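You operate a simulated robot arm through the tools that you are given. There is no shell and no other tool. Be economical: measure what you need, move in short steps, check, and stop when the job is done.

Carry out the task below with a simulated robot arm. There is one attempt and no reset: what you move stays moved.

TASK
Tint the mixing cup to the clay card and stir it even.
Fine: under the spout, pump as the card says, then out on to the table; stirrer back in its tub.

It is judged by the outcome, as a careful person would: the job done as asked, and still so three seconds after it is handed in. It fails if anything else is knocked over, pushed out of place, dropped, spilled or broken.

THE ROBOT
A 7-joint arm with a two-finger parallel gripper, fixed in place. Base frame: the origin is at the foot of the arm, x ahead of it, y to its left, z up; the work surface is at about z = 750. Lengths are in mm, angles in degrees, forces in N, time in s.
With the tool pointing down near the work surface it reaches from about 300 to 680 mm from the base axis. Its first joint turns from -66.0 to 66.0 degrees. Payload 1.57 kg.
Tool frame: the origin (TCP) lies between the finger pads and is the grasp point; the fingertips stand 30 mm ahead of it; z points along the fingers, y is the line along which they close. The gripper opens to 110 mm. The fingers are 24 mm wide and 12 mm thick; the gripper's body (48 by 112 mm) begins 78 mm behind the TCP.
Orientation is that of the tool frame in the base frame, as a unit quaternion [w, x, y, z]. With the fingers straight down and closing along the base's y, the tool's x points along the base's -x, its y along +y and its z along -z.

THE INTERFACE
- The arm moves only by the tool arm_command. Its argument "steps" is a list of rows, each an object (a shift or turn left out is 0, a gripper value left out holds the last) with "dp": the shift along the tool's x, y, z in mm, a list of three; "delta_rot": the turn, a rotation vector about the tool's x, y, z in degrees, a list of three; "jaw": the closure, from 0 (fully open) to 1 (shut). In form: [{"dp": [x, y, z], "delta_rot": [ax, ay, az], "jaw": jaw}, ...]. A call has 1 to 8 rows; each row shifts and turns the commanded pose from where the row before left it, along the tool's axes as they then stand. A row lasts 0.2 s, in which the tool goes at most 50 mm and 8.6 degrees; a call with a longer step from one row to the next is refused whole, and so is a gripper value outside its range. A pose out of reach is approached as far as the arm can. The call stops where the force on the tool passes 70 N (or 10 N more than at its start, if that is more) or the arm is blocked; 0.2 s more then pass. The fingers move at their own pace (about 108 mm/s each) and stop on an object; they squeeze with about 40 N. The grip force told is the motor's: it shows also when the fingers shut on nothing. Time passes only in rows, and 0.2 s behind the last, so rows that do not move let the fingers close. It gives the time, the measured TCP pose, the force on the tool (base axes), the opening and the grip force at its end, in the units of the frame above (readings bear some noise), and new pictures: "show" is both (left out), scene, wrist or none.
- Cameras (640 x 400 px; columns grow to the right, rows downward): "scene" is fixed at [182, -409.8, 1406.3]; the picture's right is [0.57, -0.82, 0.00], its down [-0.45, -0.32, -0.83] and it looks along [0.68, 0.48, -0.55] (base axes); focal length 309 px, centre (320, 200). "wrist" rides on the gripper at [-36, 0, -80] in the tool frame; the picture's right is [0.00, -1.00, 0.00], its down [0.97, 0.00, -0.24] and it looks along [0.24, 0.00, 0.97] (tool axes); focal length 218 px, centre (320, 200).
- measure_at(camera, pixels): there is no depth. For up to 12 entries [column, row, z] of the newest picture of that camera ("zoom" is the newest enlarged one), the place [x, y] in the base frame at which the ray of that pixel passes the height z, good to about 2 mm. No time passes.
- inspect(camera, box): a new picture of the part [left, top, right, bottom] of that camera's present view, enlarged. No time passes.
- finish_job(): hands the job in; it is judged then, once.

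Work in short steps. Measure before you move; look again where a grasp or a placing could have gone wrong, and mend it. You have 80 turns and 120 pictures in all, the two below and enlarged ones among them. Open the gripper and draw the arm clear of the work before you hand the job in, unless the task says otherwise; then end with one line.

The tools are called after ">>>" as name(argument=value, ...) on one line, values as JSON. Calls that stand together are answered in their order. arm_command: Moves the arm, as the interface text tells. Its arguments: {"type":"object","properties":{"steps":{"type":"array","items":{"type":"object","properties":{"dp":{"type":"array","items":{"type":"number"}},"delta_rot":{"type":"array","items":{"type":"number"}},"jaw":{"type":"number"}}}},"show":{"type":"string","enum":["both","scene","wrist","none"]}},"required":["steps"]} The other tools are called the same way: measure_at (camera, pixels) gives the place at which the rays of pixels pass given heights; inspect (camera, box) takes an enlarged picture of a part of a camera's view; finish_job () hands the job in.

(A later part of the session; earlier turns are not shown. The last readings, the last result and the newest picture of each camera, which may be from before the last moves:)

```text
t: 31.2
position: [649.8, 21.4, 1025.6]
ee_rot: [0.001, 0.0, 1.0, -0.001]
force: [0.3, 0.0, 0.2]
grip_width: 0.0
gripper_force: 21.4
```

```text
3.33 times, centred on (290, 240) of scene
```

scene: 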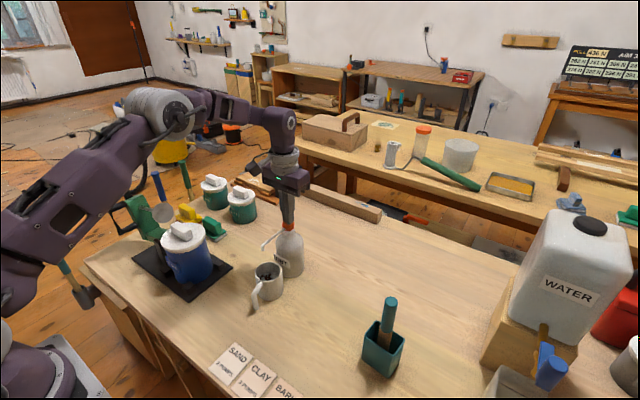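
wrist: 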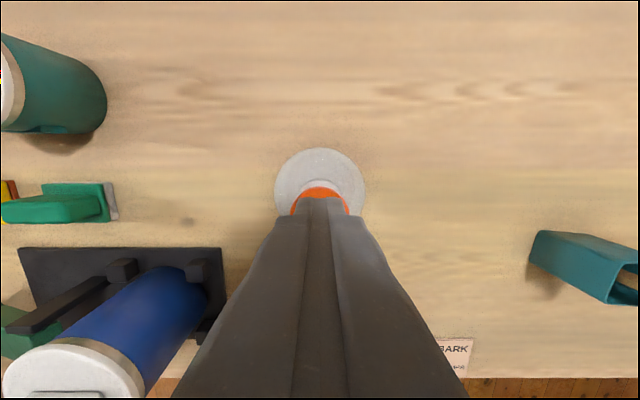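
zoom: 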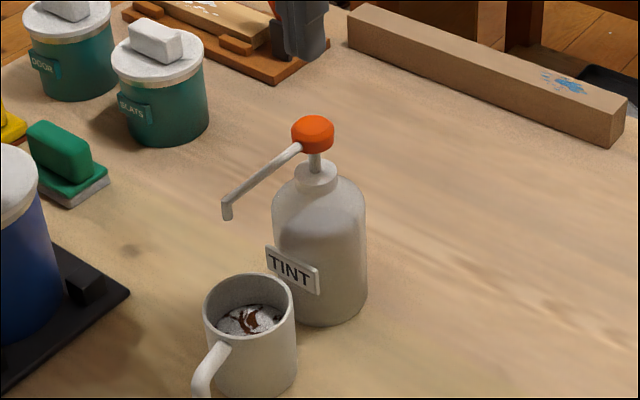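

Three pumps are in, the streaks growing each time. I go back above the cup's handle side and tilt to 45° again.

>>> arm_command(steps=[{"dp": [40, 0, 0]}, {"dp": [40, 0, 0]}, {"dp": [40, 0, 0], "jaw": 0.1}, {"dp": [35, 0, 0]}, {"dp": [0, 0, 20]}, {"dp": [0, 0, 0]}], show="none")

>>> arm_command(steps=[{"delta_rot": [0, -8, 0]}, {"delta_rot": [0, -8, 0]}, {"delta_rot": [0, -8, 0]}, {"delta_rot": [0, -8, 0]}, {"delta_rot": [0, -8, 0]}, {"delta_rot": [0, -5, 0]}, {"dp": [0, 0, 0]}])

```text
t: 32.6
position: [496.0, 19.0, 1007.2]
ee_rot: [0.001, 0.0, 1.0, 0.0]
force: [-0.5, -0.2, 0.3]
grip_width: 99.2
gripper_force: 0.1
```

```text
t: 34.2
position: [495.2, 20.5, 1006.2]
ee_rot: [0.384, 0.0, 0.923, 0.0]
force: [-0.3, 0.5, -0.5]
grip_width: 98.8
gripper_force: 0.1
```

scene: 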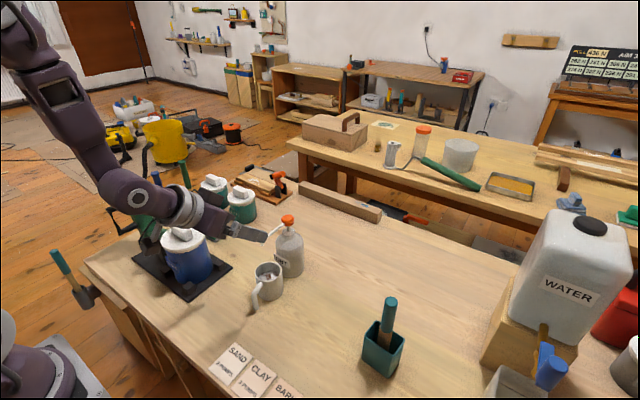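
wrist: 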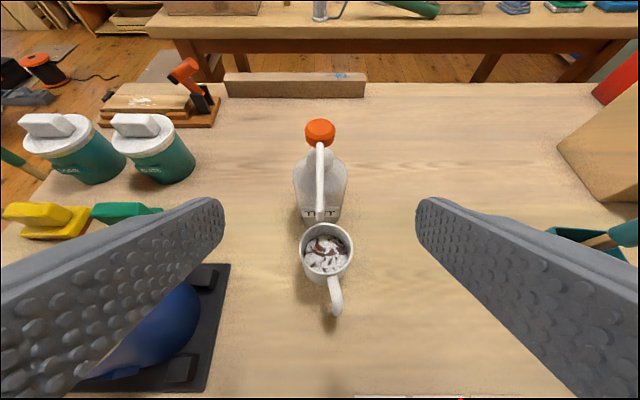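

Reached cleanly. I descend straight down to z≈846 behind the cup.

>>> arm_command(steps=[{"dp": [25, 0, 25]}, {"dp": [25, 0, 25]}, {"dp": [25, 0, 25]}, {"dp": [22, 0, 22]}, {"dp": [15, 0, 15]}, {"dp": [0, 0, 0]}], show="wrist")

```text
t: 35.6
position: [495.7, 19.4, 850.5]
ee_rot: [0.384, 0.0, 0.924, 0.0]
force: [0.3, 0.1, 0.0]
grip_width: 98.9
gripper_force: 0.1
```

wrist: 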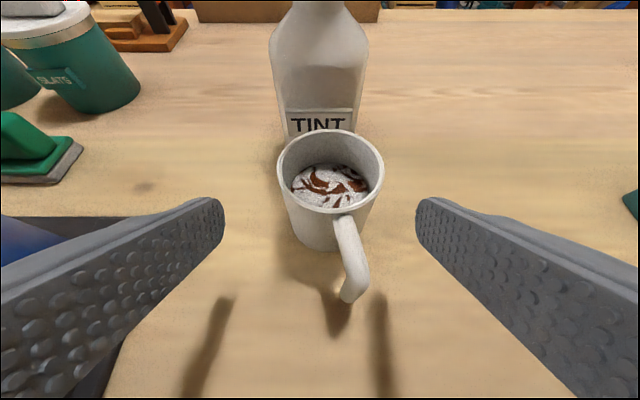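

>>> measure_at(camera="wrist", pixels=[[330, 172, 820], [278, 172, 820], [383, 172, 820], [345, 220, 812], [362, 275, 810], [350, 298, 780], [368, 285, 790]])

>>> inspect(camera="wrist", box=[250, 110, 420, 330])

```text
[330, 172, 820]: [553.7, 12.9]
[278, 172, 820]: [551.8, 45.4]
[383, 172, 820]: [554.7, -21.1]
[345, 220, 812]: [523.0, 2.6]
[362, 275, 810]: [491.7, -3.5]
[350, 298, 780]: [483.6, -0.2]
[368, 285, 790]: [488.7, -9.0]
```

```text
1.82 times, centred on (335, 220) of wrist
```

zoom: 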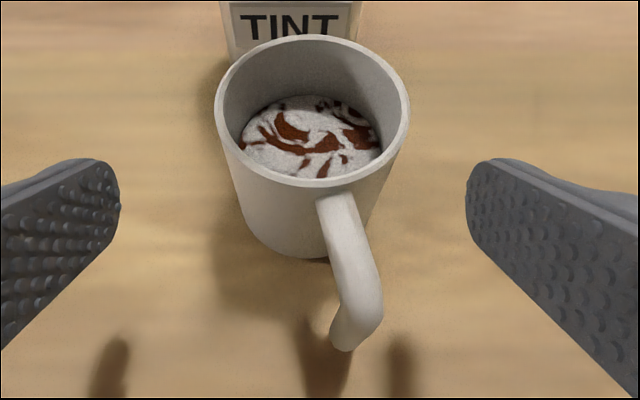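

The cup now stands at about (554,12) with the handle a bit turned, and it still fits between the fingers. I line up on y=12 and advance.

>>> arm_command(steps=[{"dp": [3, -7.2, 0]}, {"dp": [3.5, 0, 12]}, {"dp": [0, 0, 25]}, {"dp": [0, 0, 20]}, {"dp": [0, 0, 15]}, {"dp": [0, 0, 0]}])

```text
t: 37.0
position: [542.4, 12.9, 793.0]
ee_rot: [0.383, 0.0, 0.924, 0.0]
force: [-0.4, -0.5, -0.3]
grip_width: 99.1
gripper_force: 0.2
```

scene: 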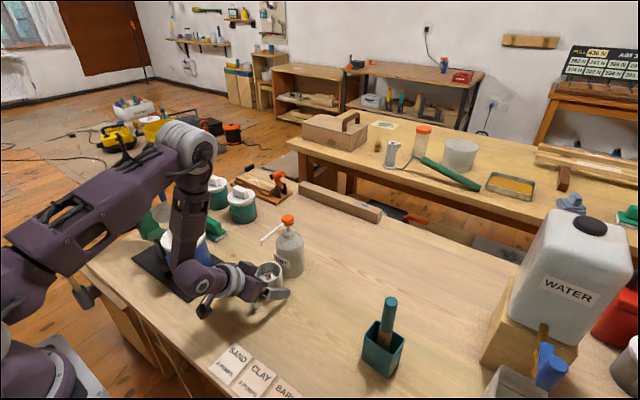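
wrist: 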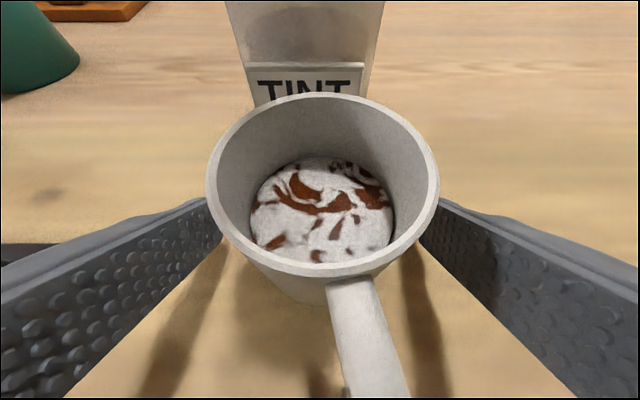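

Handle stays inside the right finger. I close and lift slightly.

>>> arm_command(steps=[{"jaw": 0.3}, {"jaw": 0.45}, {"jaw": 0.6}, {"jaw": 0.6}, {"jaw": 0.6}, {"dp": [-3.5, 0, -3.5]}, {"dp": [-3.5, 0, -3.5]}, {"dp": [0, 0, 0]}])

```text
t: 38.8
position: [542.8, 12.7, 803.1]
ee_rot: [0.383, 0.001, 0.924, 0.0]
force: [0.6, -0.8, -3.0]
grip_width: 65.1
gripper_force: 39.6
```

scene: 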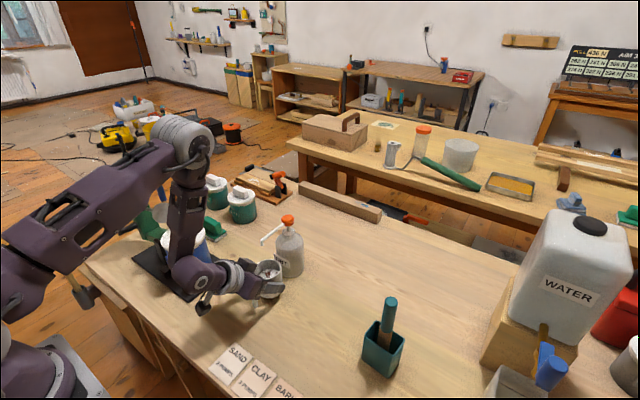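
wrist: 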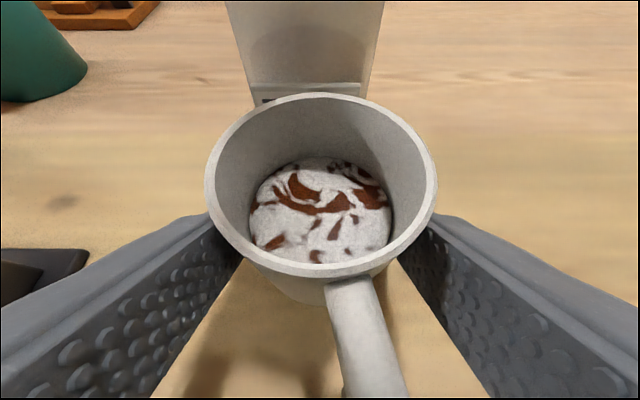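

Held and lifted. I carry it right, out from under the spout, to about y=-140.

>>> arm_command(steps=[{"dp": [2, -5, -2]}, {"dp": [2, -10, -2]}, {"dp": [2, -13, -2]}, {"dp": [0, -14, 0]}, {"dp": [0, -14, 0]}, {"dp": [0, -14, 0]}, {"dp": [0, -12, 0]}, {"dp": [0, -6, 0]}], show="none")

>>> arm_command(steps=[{"dp": [0, -5, 0]}, {"dp": [0, -11, 0]}, {"dp": [0, -14, 0]}, {"dp": [0, -14, 0]}, {"dp": [0, -12, 0]}, {"dp": [0, -6, 0]}, {"dp": [0, 0, 0]}])

```text
t: 40.6
position: [534.9, -76.5, 802.4]
ee_rot: [0.383, 0.001, 0.924, 0.0]
force: [-0.2, -0.3, -1.6]
grip_width: 64.9
gripper_force: 40.6
```

```text
t: 42.2
position: [534.2, -136.9, 803.3]
ee_rot: [0.384, 0.001, 0.923, 0.0]
force: [-0.5, -0.2, -1.9]
grip_width: 64.9
gripper_force: 40.4
```

scene: 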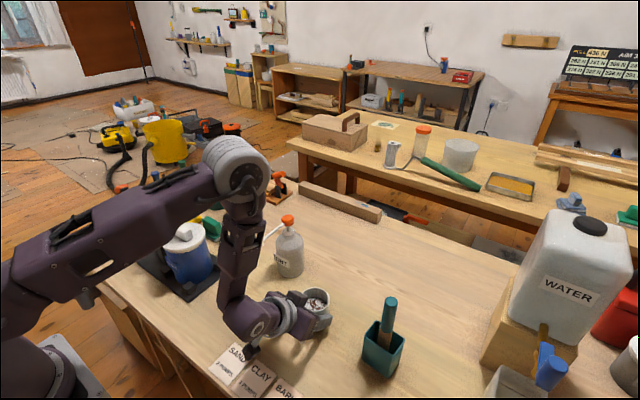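
wrist: 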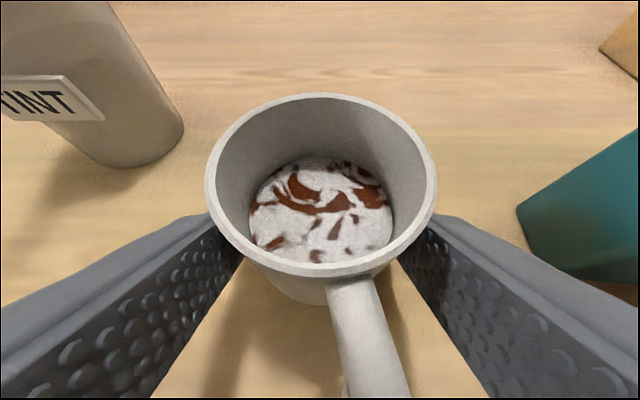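

I lower it to the table.

>>> arm_command(steps=[{"dp": [3, 0, 3]}, {"dp": [2.5, 0, 2.5]}, {"dp": [1, 0, 1]}, {"dp": [0.7, 0, 0.7]}, {"dp": [0, 0, 0]}], show="none")

```text
t: 43.4
position: [534.4, -137.6, 793.6]
ee_rot: [0.384, 0.0, 0.923, 0.0]
force: [-3.6, -0.2, 7.4]
grip_width: 64.8
gripper_force: 40.0
```

It's seated. I open fully and back straight out.

>>> arm_command(steps=[{"jaw": 0.3}, {"jaw": 0.1}, {"jaw": 0.0}, {"jaw": 0.0}, {"dp": [0, 0, -15]}, {"dp": [0, 0, -25]}, {"dp": [0, 0, -25]}, {"dp": [0, 0, -5]}])

```text
t: 45.2
position: [486.0, -137.1, 842.6]
ee_rot: [0.384, 0.0, 0.924, 0.0]
force: [1.0, 0.7, 0.2]
grip_width: 110.1
gripper_force: 0.1
```

scene: 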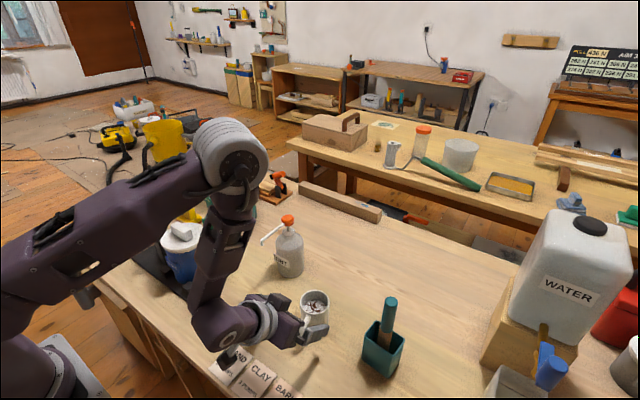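
wrist: 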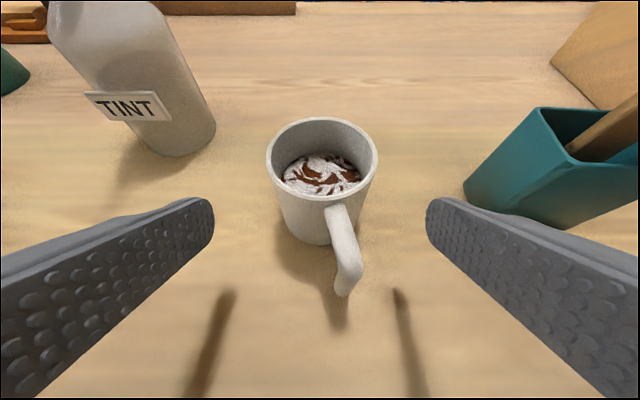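

The cup is out and upright. I rise straight up, then turn vertical.

>>> arm_command(steps=[{"dp": [-30, 0, -30]}, {"dp": [-35, 0, -35]}, {"dp": [-35, 0, -35]}, {"dp": [-35, 0, -35]}, {"dp": [0, 0, 0]}], show="none")

>>> arm_command(steps=[{"delta_rot": [0, 8, 0]}, {"delta_rot": [0, 8, 0]}, {"delta_rot": [0, 8, 0]}, {"delta_rot": [0, 8, 0]}, {"delta_rot": [0, 8, 0]}, {"delta_rot": [0, 5.1, 0]}, {"dp": [0, -40, -20]}, {"dp": [0, -40, -20]}], show="none")

>>> arm_command(steps=[{"dp": [0, -40, -20]}, {"dp": [0, -35, -20]}, {"dp": [0, 0, 0]}])

```text
t: 46.4
position: [483.5, -138.1, 1037.2]
ee_rot: [0.383, 0.0, 0.924, 0.0]
force: [0.1, -0.5, -0.6]
grip_width: 110.0
gripper_force: 0.0
```

```text
t: 48.2
position: [483.0, -218.5, 1076.3]
ee_rot: [0.0, 0.0, 1.0, 0.0]
force: [0.1, 0.3, 0.1]
grip_width: 110.0
gripper_force: 0.1
```

```text
t: 49.0
position: [482.1, -291.3, 1114.3]
ee_rot: [0.0, 0.0, 1.0, 0.0]
force: [-0.5, 0.1, 0.5]
grip_width: 109.8
gripper_force: 0.1
```

scene: 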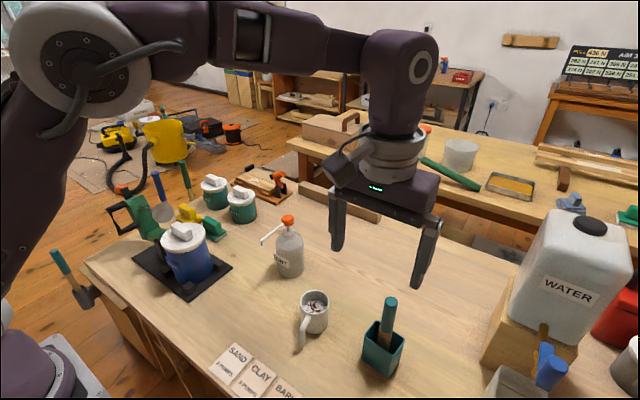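
wrist: 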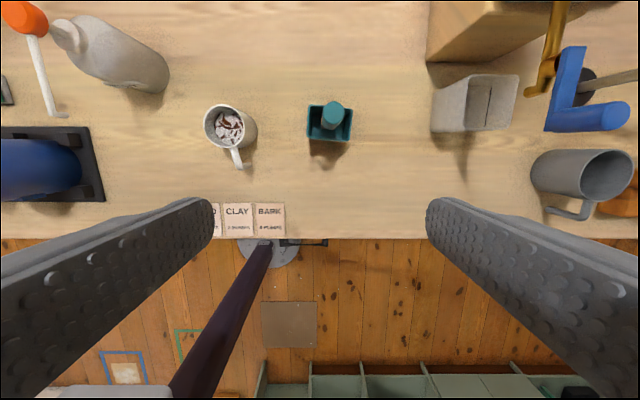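

>>> inspect(camera="wrist", box=[270, 70, 390, 170])

>>> inspect(camera="scene", box=[280, 270, 430, 390])

>>> measure_at(camera="wrist", pixels=[[334, 109, 950], [334, 109, 930], [329, 124, 860], [307, 107, 830], [353, 107, 830], [348, 142, 830], [230, 126, 820]])

>>> measure_at(camera="scene", pixels=[[390, 299, 950], [390, 299, 930], [385, 331, 860], [385, 331, 870], [315, 299, 820]])

```text
4.00 times, centred on (330, 120) of wrist
```

zoom: 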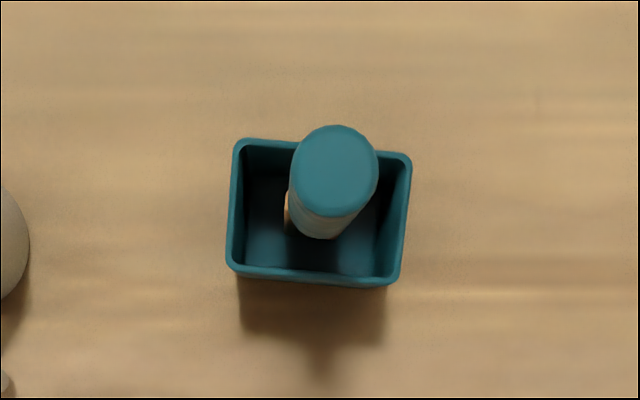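

```text
3.33 times, centred on (355, 330) of scene
```

zoom: 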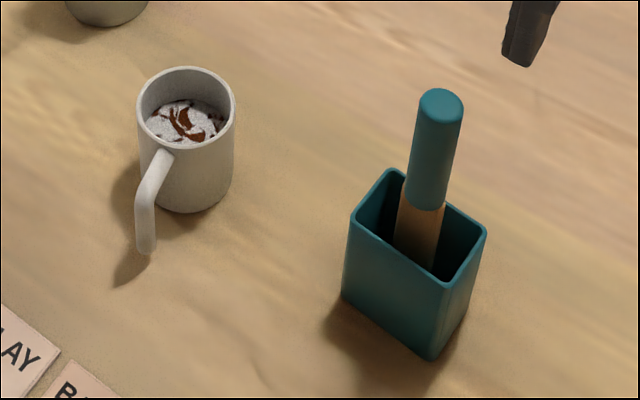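

```text
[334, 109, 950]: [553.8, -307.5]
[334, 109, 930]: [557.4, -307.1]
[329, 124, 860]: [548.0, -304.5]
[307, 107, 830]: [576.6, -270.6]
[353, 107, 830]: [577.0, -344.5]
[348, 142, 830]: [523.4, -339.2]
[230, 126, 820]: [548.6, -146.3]
```

```text
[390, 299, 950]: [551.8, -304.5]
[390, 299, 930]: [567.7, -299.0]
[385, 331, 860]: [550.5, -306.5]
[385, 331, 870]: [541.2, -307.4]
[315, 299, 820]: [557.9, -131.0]
```

The stirrer's handle stands nearly upright: top (553,-306,948), lower end about 860. I move above and go down to grasp at z≈915.

>>> arm_command(steps=[{"dp": [-35, -7, 20], "jaw": 0.4}, {"dp": [-35, -7, 30]}, {"dp": [0, 0, 0]}])

```text
t: 49.8
position: [552.4, -306.5, 1063.8]
ee_rot: [0.0, 0.0, 1.0, 0.0]
force: [0.0, -0.5, -0.1]
grip_width: 65.9
gripper_force: 0.0
```

scene: 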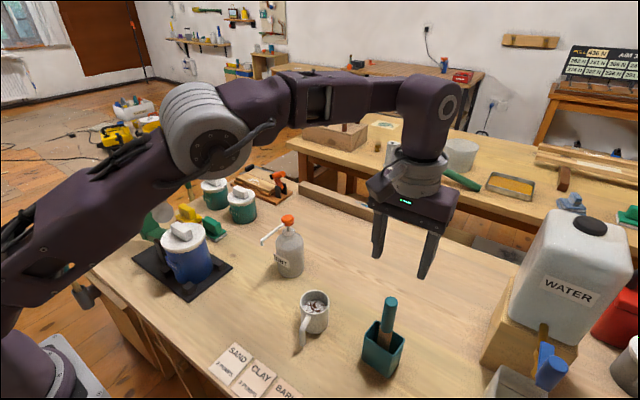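
wrist: 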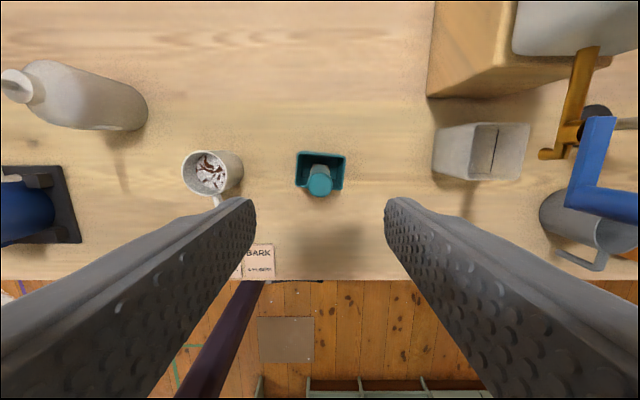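

>>> measure_at(camera="wrist", pixels=[[320, 184, 948], [320, 165, 860], [296, 153, 830], [346, 153, 830], [340, 191, 830], [211, 173, 820]])

>>> arm_command(steps=[{"dp": [0, 0, 40]}, {"dp": [0, 0, 40]}, {"dp": [0, 0, 30]}, {"dp": [0, 0, 0]}])

```text
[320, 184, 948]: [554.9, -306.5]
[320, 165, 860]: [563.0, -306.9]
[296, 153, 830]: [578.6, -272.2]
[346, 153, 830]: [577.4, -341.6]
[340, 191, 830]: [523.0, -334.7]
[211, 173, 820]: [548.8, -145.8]
```

```text
t: 50.8
position: [555.6, -307.3, 952.9]
ee_rot: [0.0, -0.001, 1.0, -0.001]
force: [-0.3, -0.1, -0.3]
grip_width: 66.2
gripper_force: 0.0
```

scene: 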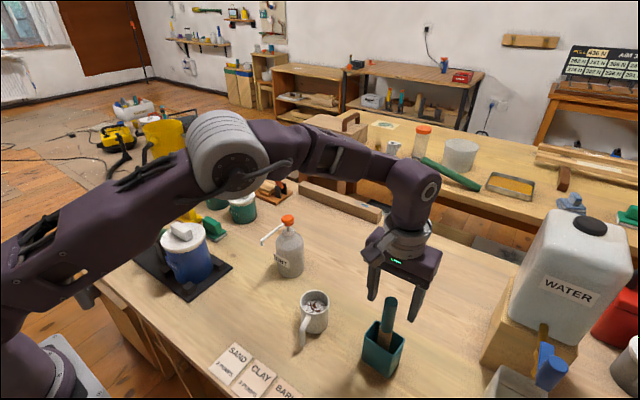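
wrist: 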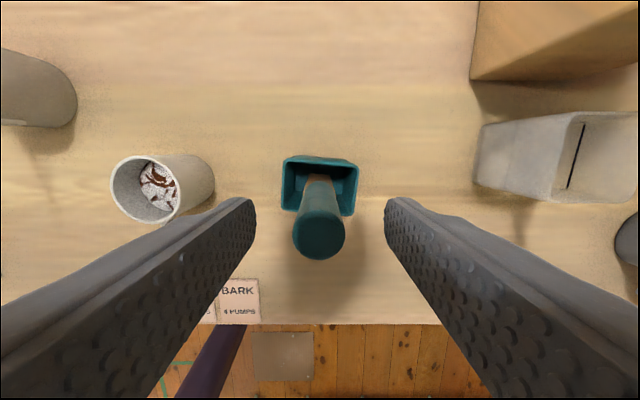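

It's centred between the fingers. I go down 38 mm and close.

>>> arm_command(steps=[{"dp": [0, 0, 20]}, {"dp": [0, 0, 18]}, {"jaw": 0.6}, {"jaw": 0.75}, {"jaw": 0.9}, {"jaw": 0.9}, {"dp": [0, 0, 0]}])

```text
t: 52.4
position: [555.2, -306.7, 914.5]
ee_rot: [0.001, 0.0, 1.0, 0.0]
force: [0.8, 0.6, 0.6]
grip_width: 22.4
gripper_force: 35.4
```

scene: 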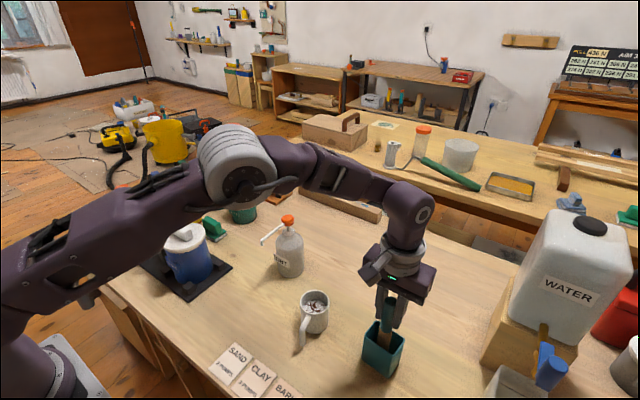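
wrist: 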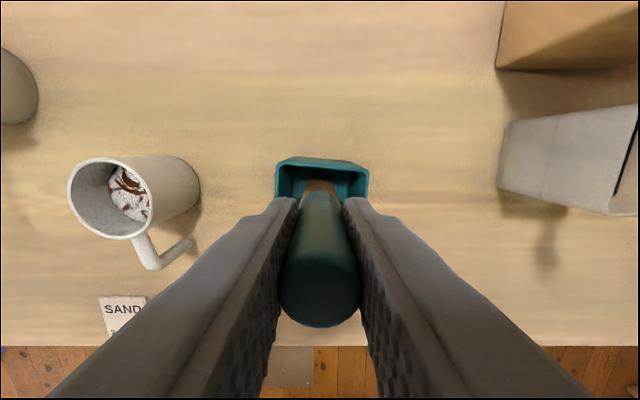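

Gripped at 22 mm. I lift it straight out by 110 mm.

>>> arm_command(steps=[{"dp": [0, 0, -12]}, {"dp": [0, 0, -24]}, {"dp": [0, 0, -28]}, {"dp": [0, 0, -28]}, {"dp": [0, 0, -18]}, {"dp": [0, 0, 0]}])

>>> inspect(camera="scene", box=[280, 240, 440, 390])

```text
t: 53.8
position: [555.1, -305.6, 1027.4]
ee_rot: [0.0, 0.0, 1.0, 0.0]
force: [-0.6, -0.2, -0.4]
grip_width: 21.9
gripper_force: 35.0
```

scene: 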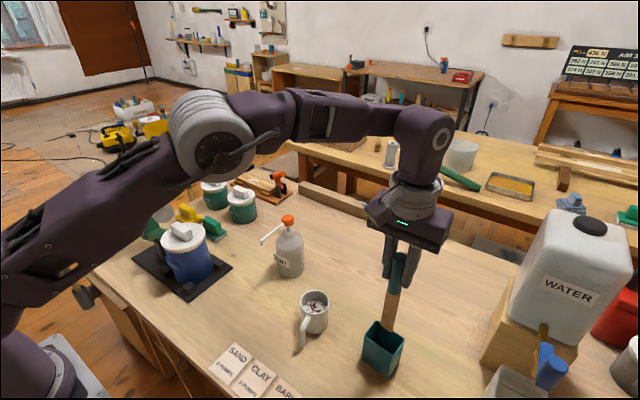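
wrist: 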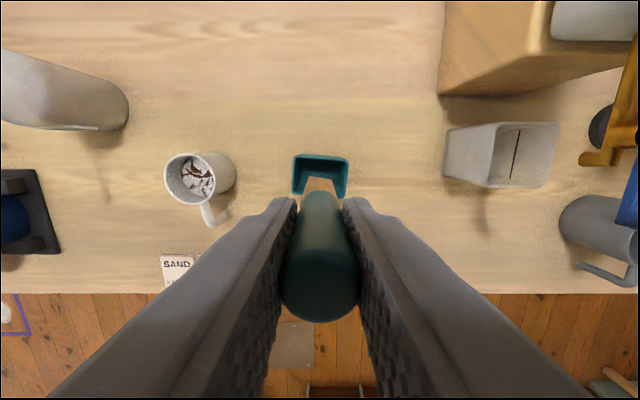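

```text
2.67 times, centred on (360, 315) of scene
```

zoom: 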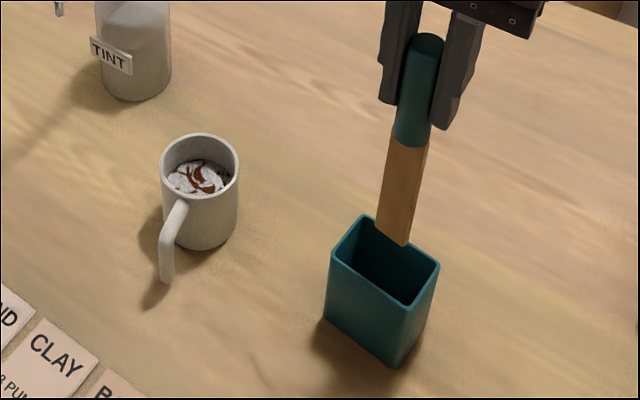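

>>> measure_at(camera="wrist", pixels=[[190, 179, 820], [165, 179, 820], [216, 179, 820], [316, 183, 860]])

>>> measure_at(camera="scene", pixels=[[315, 301, 820], [387, 330, 860], [387, 330, 850], [312.5, 303, 790]])

>>> arm_command(steps=[{"dp": [0, 0, -15]}, {"dp": [0, 30, 0]}, {"dp": [0, 40, 0]}, {"dp": [0, 40, 0]}, {"dp": [0, 30, 0]}, {"dp": [0, 12, 0]}, {"dp": [0, 0, 0]}])

>>> inspect(camera="scene", box=[250, 210, 410, 360])

```text
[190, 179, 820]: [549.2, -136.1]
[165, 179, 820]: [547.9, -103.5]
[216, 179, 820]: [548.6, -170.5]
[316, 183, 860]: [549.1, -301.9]
```

```text
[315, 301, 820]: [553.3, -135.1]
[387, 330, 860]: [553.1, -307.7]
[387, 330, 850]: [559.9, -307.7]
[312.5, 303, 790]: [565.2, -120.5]
```

```text
t: 55.4
position: [555.2, -152.4, 1041.2]
ee_rot: [0.0, 0.0, 1.0, 0.0]
force: [0.1, 0.1, -0.8]
grip_width: 22.0
gripper_force: 35.4
```

scene: 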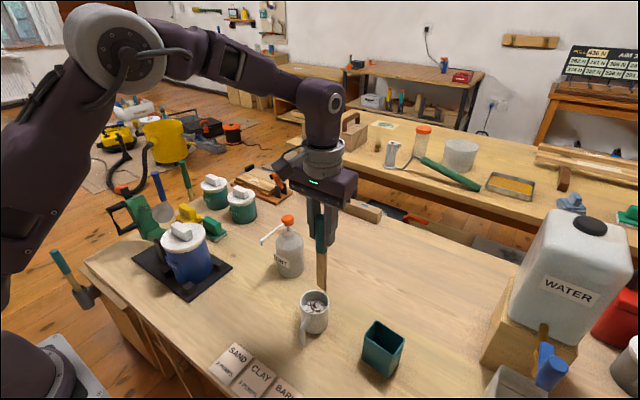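
wrist: 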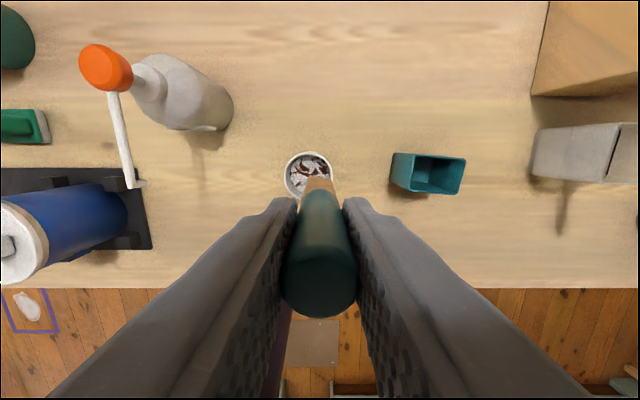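

```text
2.67 times, centred on (330, 285) of scene
```

zoom: 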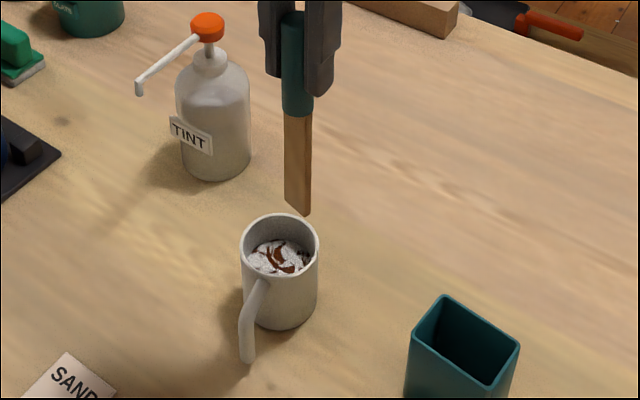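

>>> measure_at(camera="wrist", pixels=[[308, 176, 820], [285, 176, 820], [332, 176, 820], [317, 180, 875], [305, 186, 875]])

>>> measure_at(camera="zoom", pixels=[[297, 210, 875], [297, 210, 865], [279, 245, 820], [240, 240, 820], [319, 245, 820]])

>>> inspect(camera="wrist", box=[270, 130, 370, 220])

```text
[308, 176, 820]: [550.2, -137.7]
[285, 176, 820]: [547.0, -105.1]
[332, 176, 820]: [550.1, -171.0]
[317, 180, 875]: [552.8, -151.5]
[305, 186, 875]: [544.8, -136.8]
```

```text
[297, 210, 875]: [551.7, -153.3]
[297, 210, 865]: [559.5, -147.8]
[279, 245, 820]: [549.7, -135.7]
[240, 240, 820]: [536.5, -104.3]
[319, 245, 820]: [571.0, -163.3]
```

```text
4.44 times, centred on (320, 175) of wrist
```

zoom: 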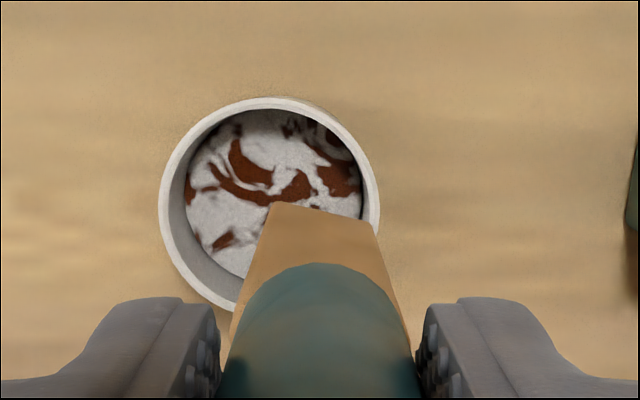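

Blade tip is at about (553,-154), the cup centre at (550,-137). I shift over the centre, then lower partway and check.

>>> arm_command(steps=[{"dp": [4, 17, 0]}, {"dp": [0, 0, 20]}, {"dp": [0, 0, 15]}, {"dp": [0, 0, 0]}])

>>> inspect(camera="scene", box=[260, 220, 380, 360])

>>> inspect(camera="wrist", box=[270, 130, 370, 220])

```text
t: 56.4
position: [549.7, -136.3, 1006.6]
ee_rot: [0.0, 0.0, 1.0, 0.0]
force: [-0.5, -0.1, -0.2]
grip_width: 22.3
gripper_force: 35.0
```

scene: 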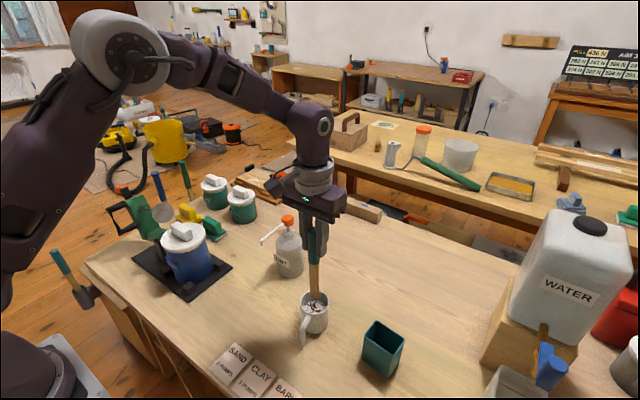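
wrist: 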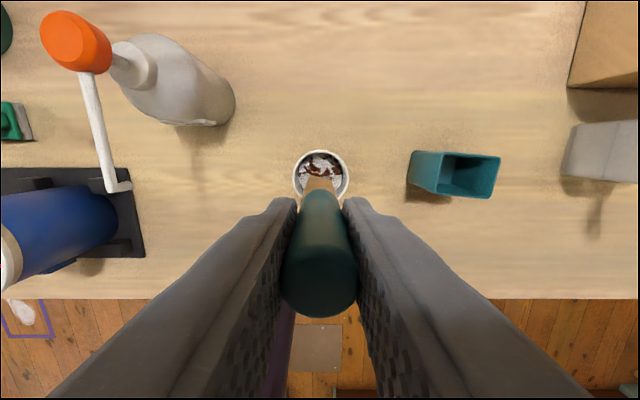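

```text
2.86 times, centred on (320, 290) of scene
```

zoom: 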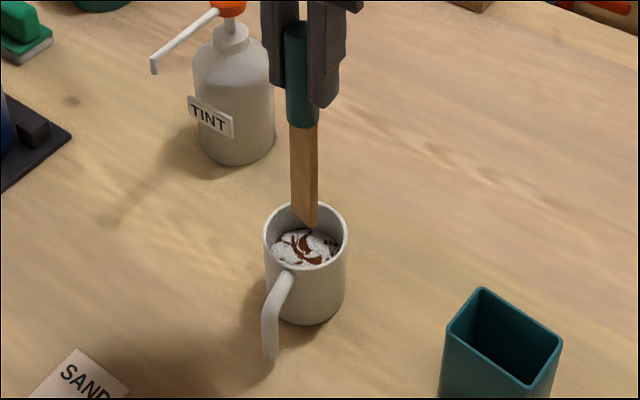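

```text
4.44 times, centred on (320, 175) of wrist
```

zoom: 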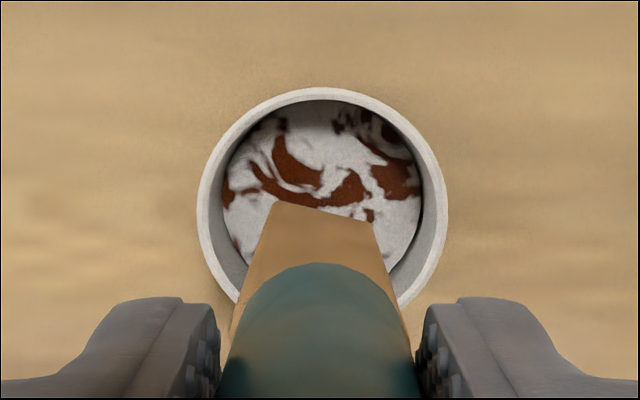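

Lined up over the cup. I lower into the liquid, tip to about 770.

>>> arm_command(steps=[{"dp": [0, 0, 20]}, {"dp": [0, 0, 18]}, {"dp": [0, 0, 15]}, {"dp": [0, 0, 12]}, {"dp": [0, 0, 6]}, {"dp": [0, 0, 0]}])

>>> inspect(camera="scene", box=[260, 220, 380, 360])

>>> inspect(camera="wrist", box=[270, 130, 370, 220])

```text
t: 57.8
position: [549.4, -137.1, 933.8]
ee_rot: [0.0, 0.0, 1.0, 0.0]
force: [-0.5, -0.9, -0.7]
grip_width: 22.2
gripper_force: 34.4
```

scene: 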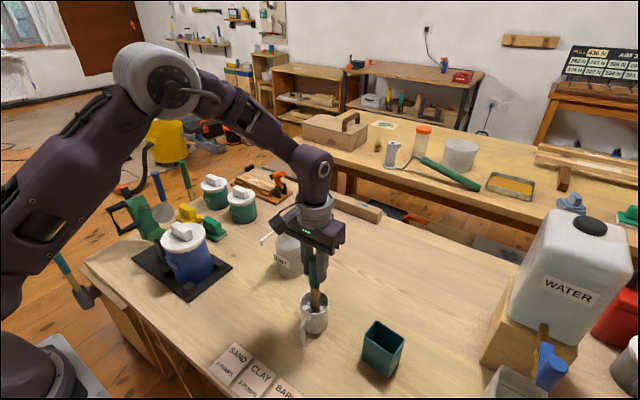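
wrist: 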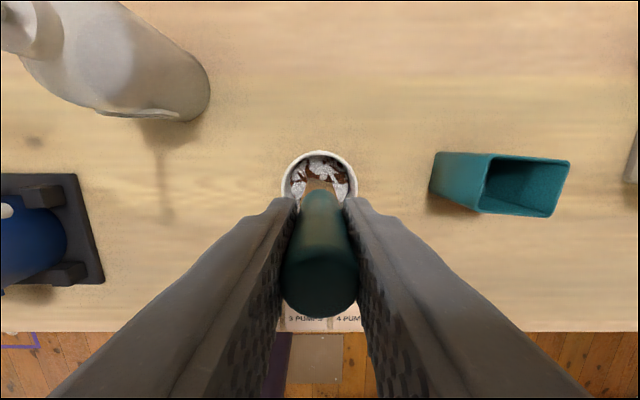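

```text
2.86 times, centred on (320, 290) of scene
```

zoom: 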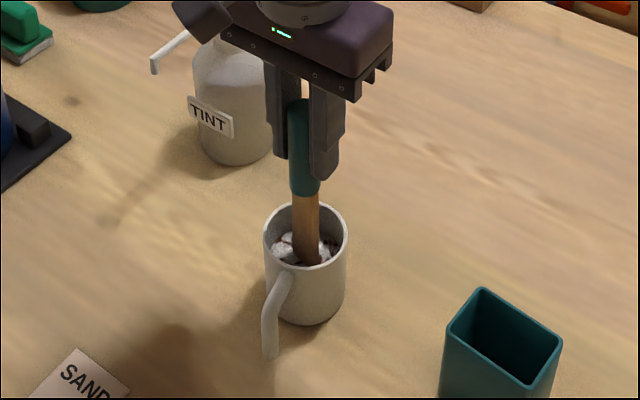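

```text
4.44 times, centred on (320, 175) of wrist
```

zoom: 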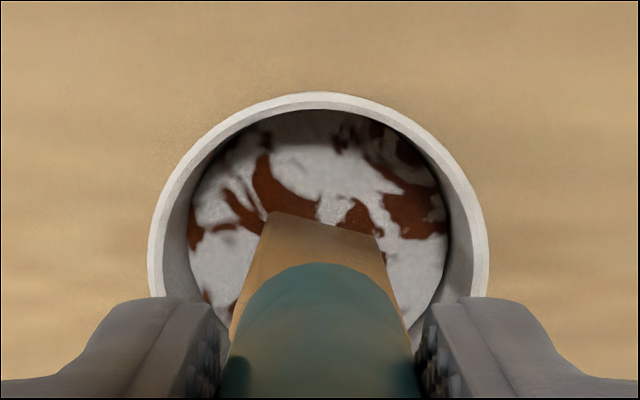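

The tip is about at the surface, so I go deeper in small steps watching the force.

>>> arm_command(steps=[{"dp": [0, 0, 4]}, {"dp": [0, 0, 4]}, {"dp": [0, 0, 0]}], show="none")

>>> inspect(camera="scene", box=[280, 260, 350, 340])

```text
t: 58.6
position: [549.4, -139.0, 927.2]
ee_rot: [0.0, 0.0, 1.0, 0.0]
force: [0.7, -0.7, 0.5]
grip_width: 22.3
gripper_force: 34.8
```

```text
5.00 times, centred on (315, 300) of scene
```

zoom: 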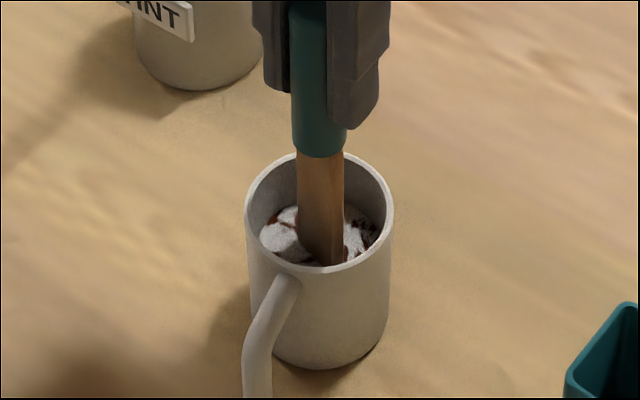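

Immersed with no contact. I stir one circle of 8 mm radius and check for force.

>>> arm_command(steps=[{"dp": [-8, 1.5, 0]}, {"dp": [2.3, 5.7, 0]}, {"dp": [5.7, 2.3, 0]}, {"dp": [5.7, -2.3, 0]}, {"dp": [2.3, -5.7, 0]}, {"dp": [-2.3, -5.7, 0]}, {"dp": [-5.7, -2.3, 0]}, {"dp": [-5.7, 2.3, 0]}], show="none")

>>> inspect(camera="scene", box=[280, 260, 350, 340])

```text
t: 60.4
position: [556.9, -142.0, 925.0]
ee_rot: [0.001, 0.0, 1.0, -0.001]
force: [0.6, -0.2, -0.5]
grip_width: 21.9
gripper_force: 34.9
```

```text
5.00 times, centred on (315, 300) of scene
```

zoom: 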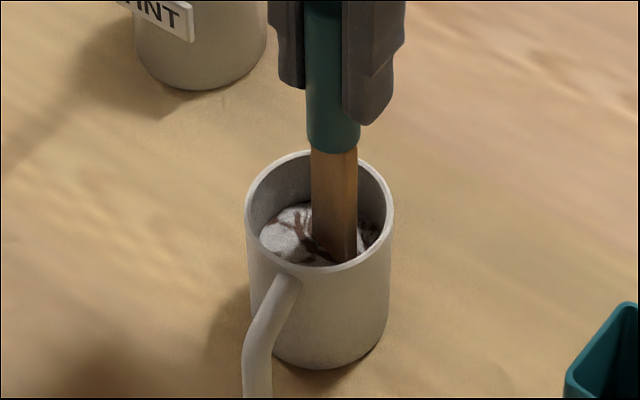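

The streaks are spreading and the cup is unmoved. I continue with three more circles.

>>> arm_command(steps=[{"dp": [-1.5, 5.2, 0]}, {"dp": [2.3, 5.7, 0]}, {"dp": [5.7, 2.3, 0]}, {"dp": [5.7, -2.3, 0]}, {"dp": [2.3, -5.7, 0]}, {"dp": [-2.3, -5.7, 0]}, {"dp": [-5.7, -2.3, 0]}, {"dp": [-5.7, 2.3, 0]}], show="none")

>>> arm_command(steps=[{"dp": [-2.3, 5.7, 0]}, {"dp": [2.3, 5.7, 0]}, {"dp": [5.7, 2.3, 0]}, {"dp": [5.7, -2.3, 0]}, {"dp": [2.3, -5.7, 0]}, {"dp": [-2.3, -5.7, 0]}, {"dp": [-5.7, -2.3, 0]}, {"dp": [-5.7, 2.3, 0]}], show="none")

>>> arm_command(steps=[{"dp": [-2.3, 5.7, 0]}, {"dp": [2.3, 5.7, 0]}, {"dp": [5.7, 2.3, 0]}, {"dp": [5.7, -2.3, 0]}, {"dp": [2.3, -5.7, 0]}, {"dp": [-2.3, -5.7, 0]}, {"dp": [-5.7, -2.3, 0]}, {"dp": [-5.7, 2.3, 0]}], show="none")

>>> inspect(camera="scene", box=[280, 260, 350, 340])

```text
t: 62.2
position: [556.5, -143.7, 925.3]
ee_rot: [0.0, 0.0, 1.0, 0.0]
force: [-0.7, 0.1, -1.0]
grip_width: 22.0
gripper_force: 34.9
```

```text
t: 64.0
position: [555.3, -142.8, 926.6]
ee_rot: [-0.001, 0.0, 1.0, -0.001]
force: [0.4, 0.4, -0.7]
grip_width: 22.0
gripper_force: 35.1
```

```text
t: 65.8
position: [554.8, -142.1, 925.0]
ee_rot: [0.0, 0.0, 1.0, 0.0]
force: [0.0, 0.3, -0.6]
grip_width: 21.9
gripper_force: 35.0
```

```text
5.00 times, centred on (315, 300) of scene
```

zoom: 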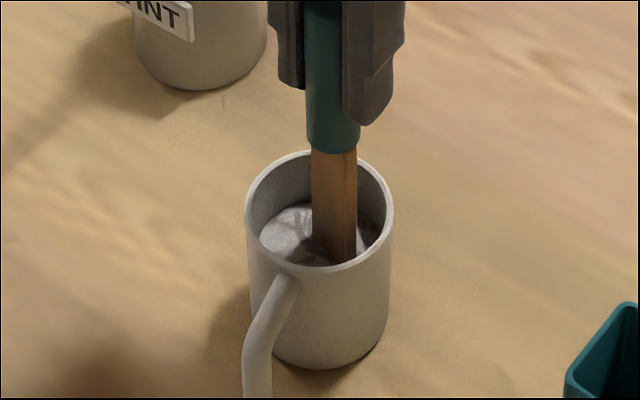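

It's fading toward even. More circles.

>>> arm_command(steps=[{"dp": [-2.3, 5.7, 0]}, {"dp": [2.3, 5.7, 0]}, {"dp": [5.7, 2.3, 0]}, {"dp": [5.7, -2.3, 0]}, {"dp": [2.3, -5.7, 0]}, {"dp": [-2.3, -5.7, 0]}, {"dp": [-5.7, -2.3, 0]}, {"dp": [-5.7, 2.3, 0]}], show="none")

>>> arm_command(steps=[{"dp": [-2.3, 5.7, 0]}, {"dp": [2.3, 5.7, 0]}, {"dp": [5.7, 2.3, 0]}, {"dp": [5.7, -2.3, 0]}, {"dp": [2.3, -5.7, 0]}, {"dp": [-2.3, -5.7, 0]}, {"dp": [-5.7, -2.3, 0]}, {"dp": [-5.7, 2.3, 0]}], show="none")

>>> arm_command(steps=[{"dp": [-2.3, 5.7, 0]}, {"dp": [2.3, 5.7, 0]}, {"dp": [5.7, 2.3, 0]}, {"dp": [5.7, -2.3, 0]}, {"dp": [2.3, -5.7, 0]}, {"dp": [-2.3, -5.7, 0]}, {"dp": [-5.7, -2.3, 0]}, {"dp": [-5.7, 2.3, 0]}], show="none")

>>> inspect(camera="scene", box=[280, 260, 350, 340])

>>> inspect(camera="wrist", box=[270, 130, 370, 220])

```text
t: 67.6
position: [555.1, -144.1, 926.3]
ee_rot: [0.0, 0.0, 1.0, -0.001]
force: [-0.2, -0.3, -0.6]
grip_width: 21.9
gripper_force: 35.2
```

```text
t: 69.4
position: [556.7, -141.7, 925.9]
ee_rot: [0.0, -0.001, 1.0, 0.0]
force: [0.8, -0.8, -0.3]
grip_width: 21.8
gripper_force: 34.4
```

```text
t: 71.2
position: [556.2, -142.5, 926.7]
ee_rot: [0.001, 0.0, 1.0, 0.0]
force: [0.6, 0.0, 0.3]
grip_width: 21.9
gripper_force: 34.4
```

```text
5.00 times, centred on (315, 300) of scene
```

zoom: 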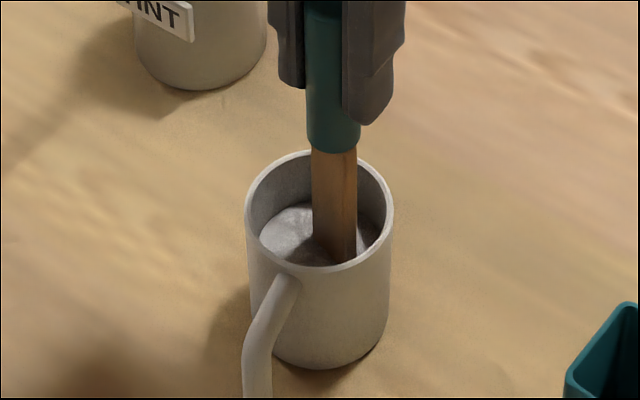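

```text
4.44 times, centred on (320, 175) of wrist
```

zoom: 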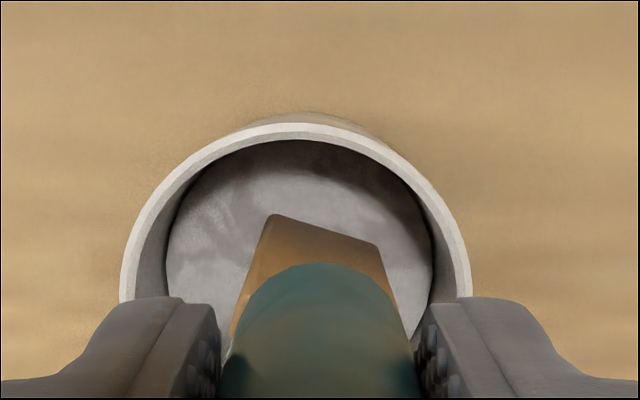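

Nearly even, with faint blotches left. Three more circles.

>>> arm_command(steps=[{"dp": [-2.3, 5.7, 0]}, {"dp": [2.3, 5.7, 0]}, {"dp": [5.7, 2.3, 0]}, {"dp": [5.7, -2.3, 0]}, {"dp": [2.3, -5.7, 0]}, {"dp": [-2.3, -5.7, 0]}, {"dp": [-5.7, -2.3, 0]}, {"dp": [-5.7, 2.3, 0]}], show="none")

>>> arm_command(steps=[{"dp": [-2.3, 5.7, 0]}, {"dp": [2.3, 5.7, 0]}, {"dp": [5.7, 2.3, 0]}, {"dp": [5.7, -2.3, 0]}, {"dp": [2.3, -5.7, 0]}, {"dp": [-2.3, -5.7, 0]}, {"dp": [-5.7, -2.3, 0]}, {"dp": [-5.7, 2.3, 0]}], show="none")

>>> arm_command(steps=[{"dp": [-2.3, 5.7, 0]}, {"dp": [2.3, 5.7, 0]}, {"dp": [5.7, 2.3, 0]}, {"dp": [5.7, -2.3, 0]}, {"dp": [2.3, -5.7, 0]}, {"dp": [-2.3, -5.7, 0]}, {"dp": [-5.7, -2.3, 0]}, {"dp": [0, 5.7, 0]}], show="none")

>>> inspect(camera="wrist", box=[270, 130, 370, 220])

```text
t: 73.0
position: [554.7, -141.2, 926.9]
ee_rot: [0.0, 0.0, 1.0, 0.0]
force: [0.0, -0.3, -0.5]
grip_width: 22.0
gripper_force: 34.8
```

```text
t: 74.8
position: [556.0, -141.7, 927.1]
ee_rot: [0.001, 0.0, 1.0, 0.0]
force: [0.7, -0.5, -0.6]
grip_width: 21.9
gripper_force: 34.9
```

```text
t: 76.6
position: [548.2, -138.6, 925.2]
ee_rot: [0.0, 0.001, 1.0, -0.001]
force: [0.4, 0.8, -0.8]
grip_width: 21.9
gripper_force: 34.6
```

```text
4.44 times, centred on (320, 175) of wrist
```

zoom: 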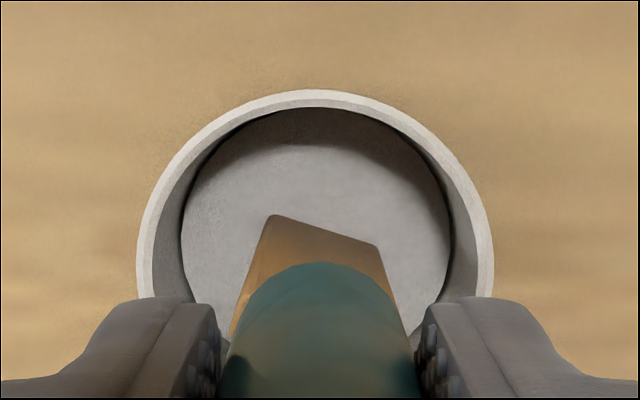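

The surface is even. I lift the stirrer straight out, slowly, and let it hang over the cup a moment.

>>> arm_command(steps=[{"dp": [0, 0, -15]}, {"dp": [0, 0, -20]}, {"dp": [0, 0, -20]}, {"dp": [0, 0, -20]}, {"dp": [0, 0, -20]}, {"dp": [0, 0, -20]}, {"dp": [0, 0, 0]}, {"dp": [0, 0, 0]}])

>>> inspect(camera="scene", box=[260, 220, 420, 390])

```text
t: 78.4
position: [549.8, -138.9, 1041.0]
ee_rot: [0.0, 0.0, 1.0, 0.0]
force: [0.0, -0.5, -0.9]
grip_width: 22.2
gripper_force: 34.1
```

scene: 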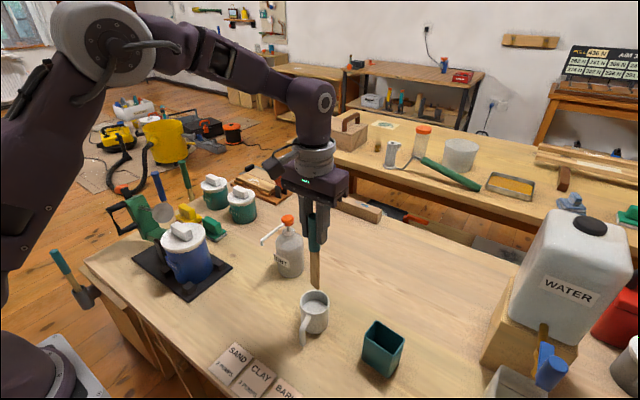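
wrist: 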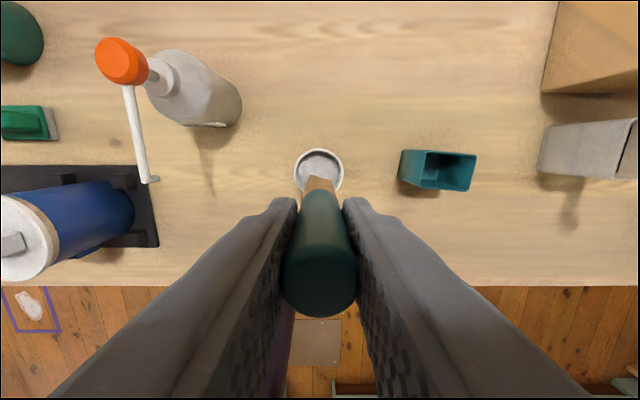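

```text
2.35 times, centred on (340, 305) of scene
```

zoom: 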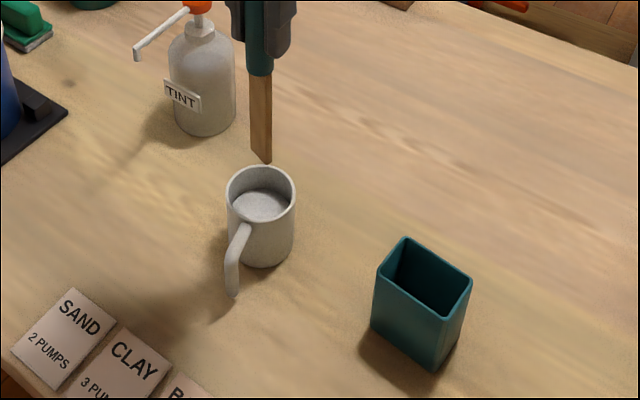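

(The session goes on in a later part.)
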